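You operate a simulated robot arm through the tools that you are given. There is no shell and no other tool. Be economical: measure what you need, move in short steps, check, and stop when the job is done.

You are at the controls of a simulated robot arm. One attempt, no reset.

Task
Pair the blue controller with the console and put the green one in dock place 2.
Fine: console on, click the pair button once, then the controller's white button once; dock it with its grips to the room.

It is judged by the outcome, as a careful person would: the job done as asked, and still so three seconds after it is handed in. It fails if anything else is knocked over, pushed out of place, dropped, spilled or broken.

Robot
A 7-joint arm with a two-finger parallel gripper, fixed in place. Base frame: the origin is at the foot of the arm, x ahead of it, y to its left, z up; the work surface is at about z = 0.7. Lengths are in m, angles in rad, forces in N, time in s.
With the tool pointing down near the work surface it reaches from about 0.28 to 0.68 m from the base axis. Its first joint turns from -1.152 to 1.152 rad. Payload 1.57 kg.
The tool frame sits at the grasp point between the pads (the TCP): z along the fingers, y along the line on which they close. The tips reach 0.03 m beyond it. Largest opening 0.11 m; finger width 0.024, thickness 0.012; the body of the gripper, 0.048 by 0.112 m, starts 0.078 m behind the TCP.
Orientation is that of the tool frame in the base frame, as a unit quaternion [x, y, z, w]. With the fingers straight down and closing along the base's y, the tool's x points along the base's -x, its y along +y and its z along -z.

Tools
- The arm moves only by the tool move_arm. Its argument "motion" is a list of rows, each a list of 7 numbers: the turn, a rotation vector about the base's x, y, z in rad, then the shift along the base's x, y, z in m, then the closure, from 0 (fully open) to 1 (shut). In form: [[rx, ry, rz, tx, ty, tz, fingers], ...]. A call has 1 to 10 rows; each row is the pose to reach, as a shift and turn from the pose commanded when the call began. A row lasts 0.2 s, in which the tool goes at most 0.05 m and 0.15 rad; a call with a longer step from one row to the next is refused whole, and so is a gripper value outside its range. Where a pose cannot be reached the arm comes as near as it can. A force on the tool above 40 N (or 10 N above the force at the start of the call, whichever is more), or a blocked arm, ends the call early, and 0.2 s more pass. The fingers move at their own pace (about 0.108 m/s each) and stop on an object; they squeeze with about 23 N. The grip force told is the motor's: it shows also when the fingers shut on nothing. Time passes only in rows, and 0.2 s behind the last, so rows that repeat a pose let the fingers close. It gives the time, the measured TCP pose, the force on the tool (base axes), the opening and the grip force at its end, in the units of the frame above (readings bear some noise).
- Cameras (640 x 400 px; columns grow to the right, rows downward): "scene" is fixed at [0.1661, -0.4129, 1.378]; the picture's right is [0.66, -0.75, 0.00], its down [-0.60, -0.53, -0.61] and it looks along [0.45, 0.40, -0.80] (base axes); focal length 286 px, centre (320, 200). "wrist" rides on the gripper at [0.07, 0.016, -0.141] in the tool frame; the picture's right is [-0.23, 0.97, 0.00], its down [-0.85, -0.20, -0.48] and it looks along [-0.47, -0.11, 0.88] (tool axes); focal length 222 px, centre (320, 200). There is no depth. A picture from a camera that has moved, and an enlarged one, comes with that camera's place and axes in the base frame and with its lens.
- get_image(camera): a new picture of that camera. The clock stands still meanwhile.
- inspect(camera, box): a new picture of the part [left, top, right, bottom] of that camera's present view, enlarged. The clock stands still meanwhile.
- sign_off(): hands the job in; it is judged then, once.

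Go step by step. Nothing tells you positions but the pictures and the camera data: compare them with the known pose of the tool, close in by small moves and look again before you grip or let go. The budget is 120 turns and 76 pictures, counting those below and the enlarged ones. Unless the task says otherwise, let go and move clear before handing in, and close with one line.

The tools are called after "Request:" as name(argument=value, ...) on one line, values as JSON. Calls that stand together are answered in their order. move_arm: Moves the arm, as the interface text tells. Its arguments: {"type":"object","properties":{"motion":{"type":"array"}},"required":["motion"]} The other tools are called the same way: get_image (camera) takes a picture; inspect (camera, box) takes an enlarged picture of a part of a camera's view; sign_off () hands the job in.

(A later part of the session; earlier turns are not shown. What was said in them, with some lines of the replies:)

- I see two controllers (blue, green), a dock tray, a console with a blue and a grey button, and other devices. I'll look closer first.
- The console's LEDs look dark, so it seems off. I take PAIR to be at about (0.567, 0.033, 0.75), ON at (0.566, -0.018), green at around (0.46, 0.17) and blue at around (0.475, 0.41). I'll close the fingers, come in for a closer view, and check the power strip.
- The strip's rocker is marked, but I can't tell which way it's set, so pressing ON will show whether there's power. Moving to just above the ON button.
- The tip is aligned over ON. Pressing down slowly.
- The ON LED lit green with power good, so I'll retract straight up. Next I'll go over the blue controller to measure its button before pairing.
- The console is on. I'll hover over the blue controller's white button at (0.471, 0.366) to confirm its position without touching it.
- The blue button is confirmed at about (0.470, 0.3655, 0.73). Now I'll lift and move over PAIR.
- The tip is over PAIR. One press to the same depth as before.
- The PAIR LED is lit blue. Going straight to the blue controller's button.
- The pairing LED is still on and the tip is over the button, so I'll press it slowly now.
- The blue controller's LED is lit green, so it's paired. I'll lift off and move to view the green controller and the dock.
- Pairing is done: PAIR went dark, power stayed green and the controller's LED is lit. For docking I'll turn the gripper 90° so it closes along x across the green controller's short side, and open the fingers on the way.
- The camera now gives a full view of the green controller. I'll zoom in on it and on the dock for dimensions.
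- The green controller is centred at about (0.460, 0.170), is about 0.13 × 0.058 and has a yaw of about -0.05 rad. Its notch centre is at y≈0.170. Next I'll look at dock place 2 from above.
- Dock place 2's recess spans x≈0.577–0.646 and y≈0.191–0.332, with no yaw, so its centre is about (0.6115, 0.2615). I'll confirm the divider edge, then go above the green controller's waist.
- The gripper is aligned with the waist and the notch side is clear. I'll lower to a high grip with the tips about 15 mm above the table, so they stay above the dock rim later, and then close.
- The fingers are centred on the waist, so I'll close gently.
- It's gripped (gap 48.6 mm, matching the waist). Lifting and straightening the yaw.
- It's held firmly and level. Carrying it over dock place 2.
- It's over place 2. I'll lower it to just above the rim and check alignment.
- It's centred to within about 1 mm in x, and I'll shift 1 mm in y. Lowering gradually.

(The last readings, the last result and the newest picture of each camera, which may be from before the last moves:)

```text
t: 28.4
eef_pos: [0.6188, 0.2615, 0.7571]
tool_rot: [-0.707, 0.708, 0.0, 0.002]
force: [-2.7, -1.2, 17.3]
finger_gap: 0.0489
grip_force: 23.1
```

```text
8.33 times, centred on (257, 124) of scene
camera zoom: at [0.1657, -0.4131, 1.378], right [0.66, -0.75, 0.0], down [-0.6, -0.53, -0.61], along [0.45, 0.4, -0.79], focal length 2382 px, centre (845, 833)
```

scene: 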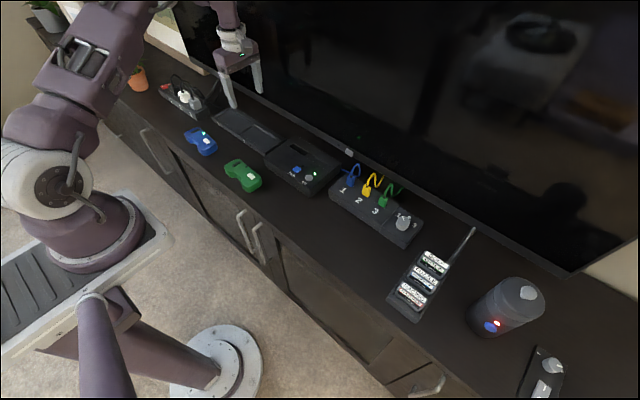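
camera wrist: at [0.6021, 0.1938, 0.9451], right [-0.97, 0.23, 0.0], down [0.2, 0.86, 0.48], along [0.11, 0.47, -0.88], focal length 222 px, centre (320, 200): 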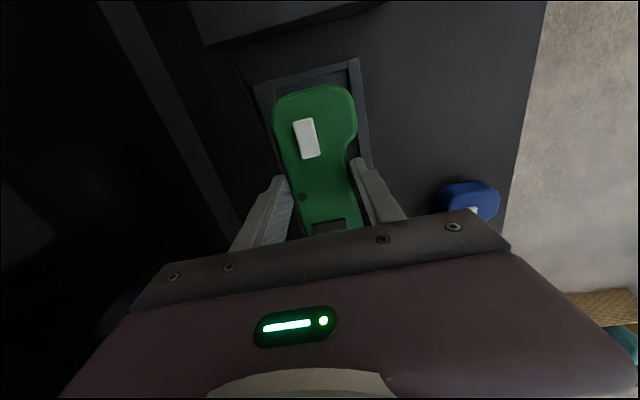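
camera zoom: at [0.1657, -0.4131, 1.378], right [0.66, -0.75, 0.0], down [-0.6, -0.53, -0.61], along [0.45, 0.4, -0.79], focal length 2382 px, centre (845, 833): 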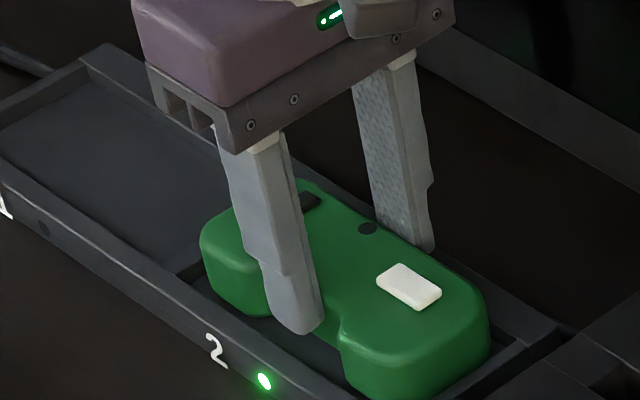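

Contact at 17 N and dock LED 2 turned green, so it's seated on the dock floor. I'll ease the pressure and open a little.

Request:
move_arm(motion=[[0, 0, 0, -0.0005, 0, 0.002, 1], [0, 0, 0, -0.0005, 0, 0.002, 0.5], [0, 0, 0, -0.0005, 0, 0.002, 0.42], [0, 0, 0, -0.0005, 0, 0.002, 0.42]])

Request:
inspect(camera="scene", box=[225, 100, 289, 148])

Request:
inspect(camera="wrist", box=[220, 20, 400, 240])

```text
t: 29.4
eef_pos: [0.6168, 0.2622, 0.7565]
tool_rot: [0.707, -0.707, 0.0, -0.001]
force: [-0.4, 0.5, 0.5]
finger_gap: 0.0638
grip_force: 0.1
```

```text
8.33 times, centred on (257, 124) of scene
camera zoom: at [0.1661, -0.4129, 1.378], right [0.66, -0.75, 0.0], down [-0.6, -0.53, -0.61], along [0.45, 0.4, -0.8], focal length 2382 px, centre (845, 833)
```

zoom: 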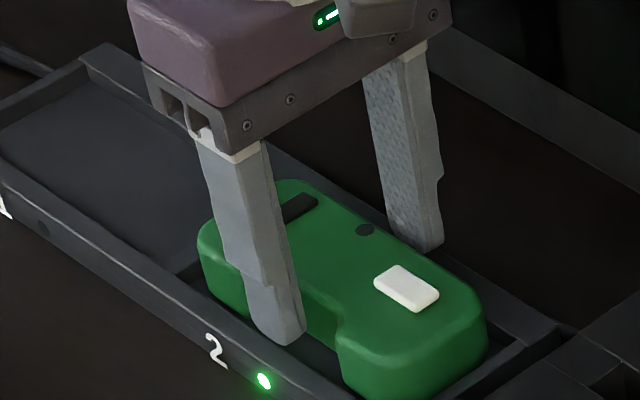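

```text
1.82 times, centred on (310, 130) of wrist
camera zoom: at [0.6011, 0.1912, 0.8982], right [-0.97, 0.23, 0.0], down [0.2, 0.86, 0.48], along [0.11, 0.47, -0.88], focal length 404 px, centre (338, 327)
```

zoom: 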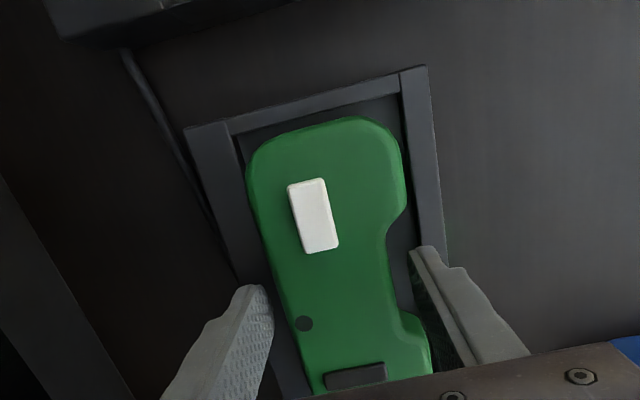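

Released and seated, with both fingers clear. Retracting straight up and then away.

Request:
move_arm(motion=[[0, 0, 0, 0, 0, 0.02, 0.42], [0, 0, 0, 0, 0, 0.06, 0.42], [0, 0, 0, 0, 0, 0.1, 0.42], [0, 0, 0, -0.03, -0.01, 0.14, 0.42], [0, 0, 0, -0.07, -0.03, 0.17, 0.42], [0, 0, 0, -0.11, -0.06, 0.19, 0.42], [0, 0, 0, -0.15, -0.1, 0.2, 0.42], [0, 0, 0, -0.18, -0.14, 0.2, 0.42], [0, 0, 0, -0.18, -0.14, 0.2, 0.42]])

Request:
get_image(camera="scene")

Request:
inspect(camera="scene", box=[170, 85, 330, 195])

```text
refused: row 4 steps farther than a row can; nothing moved
```

```text
27 pictures are left
```

scene: 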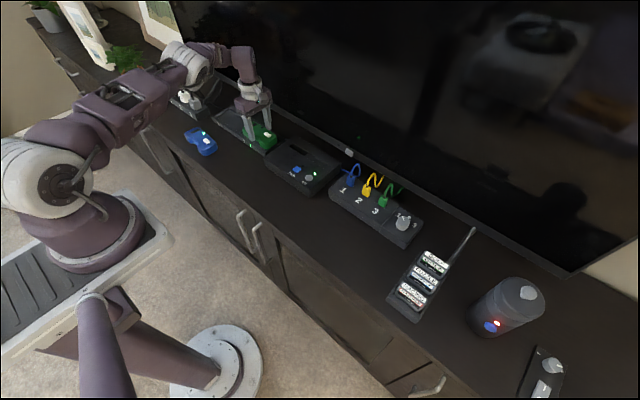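

```text
3.64 times, centred on (250, 140) of scene
camera zoom: at [0.1661, -0.4129, 1.378], right [0.66, -0.75, 0.0], down [-0.6, -0.53, -0.61], along [0.45, 0.4, -0.8], focal length 1039 px, centre (574, 418)
```

zoom: 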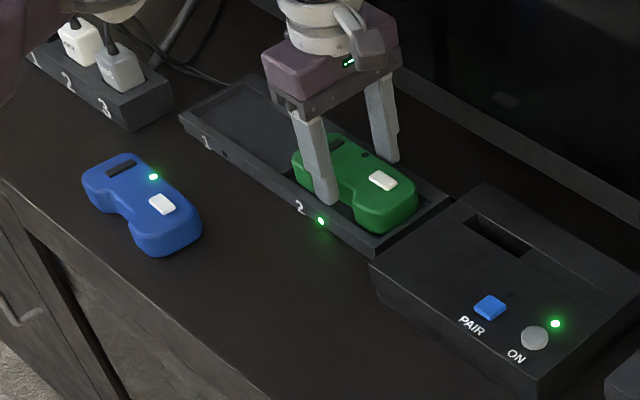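

One step was too long and the call was refused, so nothing moved. I'll retract with shorter steps.

Request:
move_arm(motion=[[0, 0, 0, 0, 0, 0.02, 0.42], [0, 0, 0, 0, 0, 0.06, 0.42], [0, 0, 0, 0, 0, 0.1, 0.42], [0, 0, 0, -0.02, -0.01, 0.13, 0.42], [0, 0, 0, -0.05, -0.025, 0.155, 0.42], [0, 0, 0, -0.085, -0.045, 0.17, 0.42], [0, 0, 0, -0.12, -0.07, 0.18, 0.42], [0, 0, 0, -0.15, -0.1, 0.18, 0.42], [0, 0, 0, -0.15, -0.1, 0.18, 0.42]])

Request:
get_image(camera="scene")

Request:
inspect(camera="scene", box=[170, 85, 330, 195])

```text
t: 31.4
eef_pos: [0.4652, 0.1618, 0.9363]
tool_rot: [-0.707, 0.708, 0.0, 0.0]
force: [0.3, -0.5, 0.8]
finger_gap: 0.0637
grip_force: 0.1
```

```text
25 pictures are left
```

scene: 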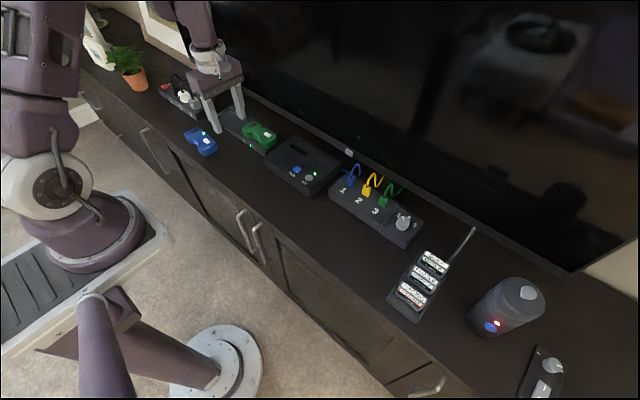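

```text
3.64 times, centred on (250, 140) of scene
camera zoom: at [0.1661, -0.413, 1.378], right [0.66, -0.75, 0.0], down [-0.6, -0.53, -0.61], along [0.45, 0.4, -0.8], focal length 1039 px, centre (574, 418)
```

zoom: 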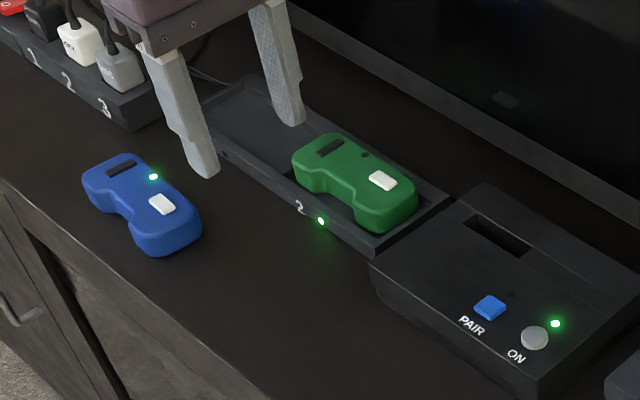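

The console is on, the blue controller's LED shows paired, and the green controller sits in place 2 with its grips to the room and the dock LED lit. The arm is clear, so I'm handing in.

Request:
sign_off()

```text
The job is handed in.
```

Blue controller paired with the console, and the green one docked in place 2 with its grips to the room; nothing else was disturbed.
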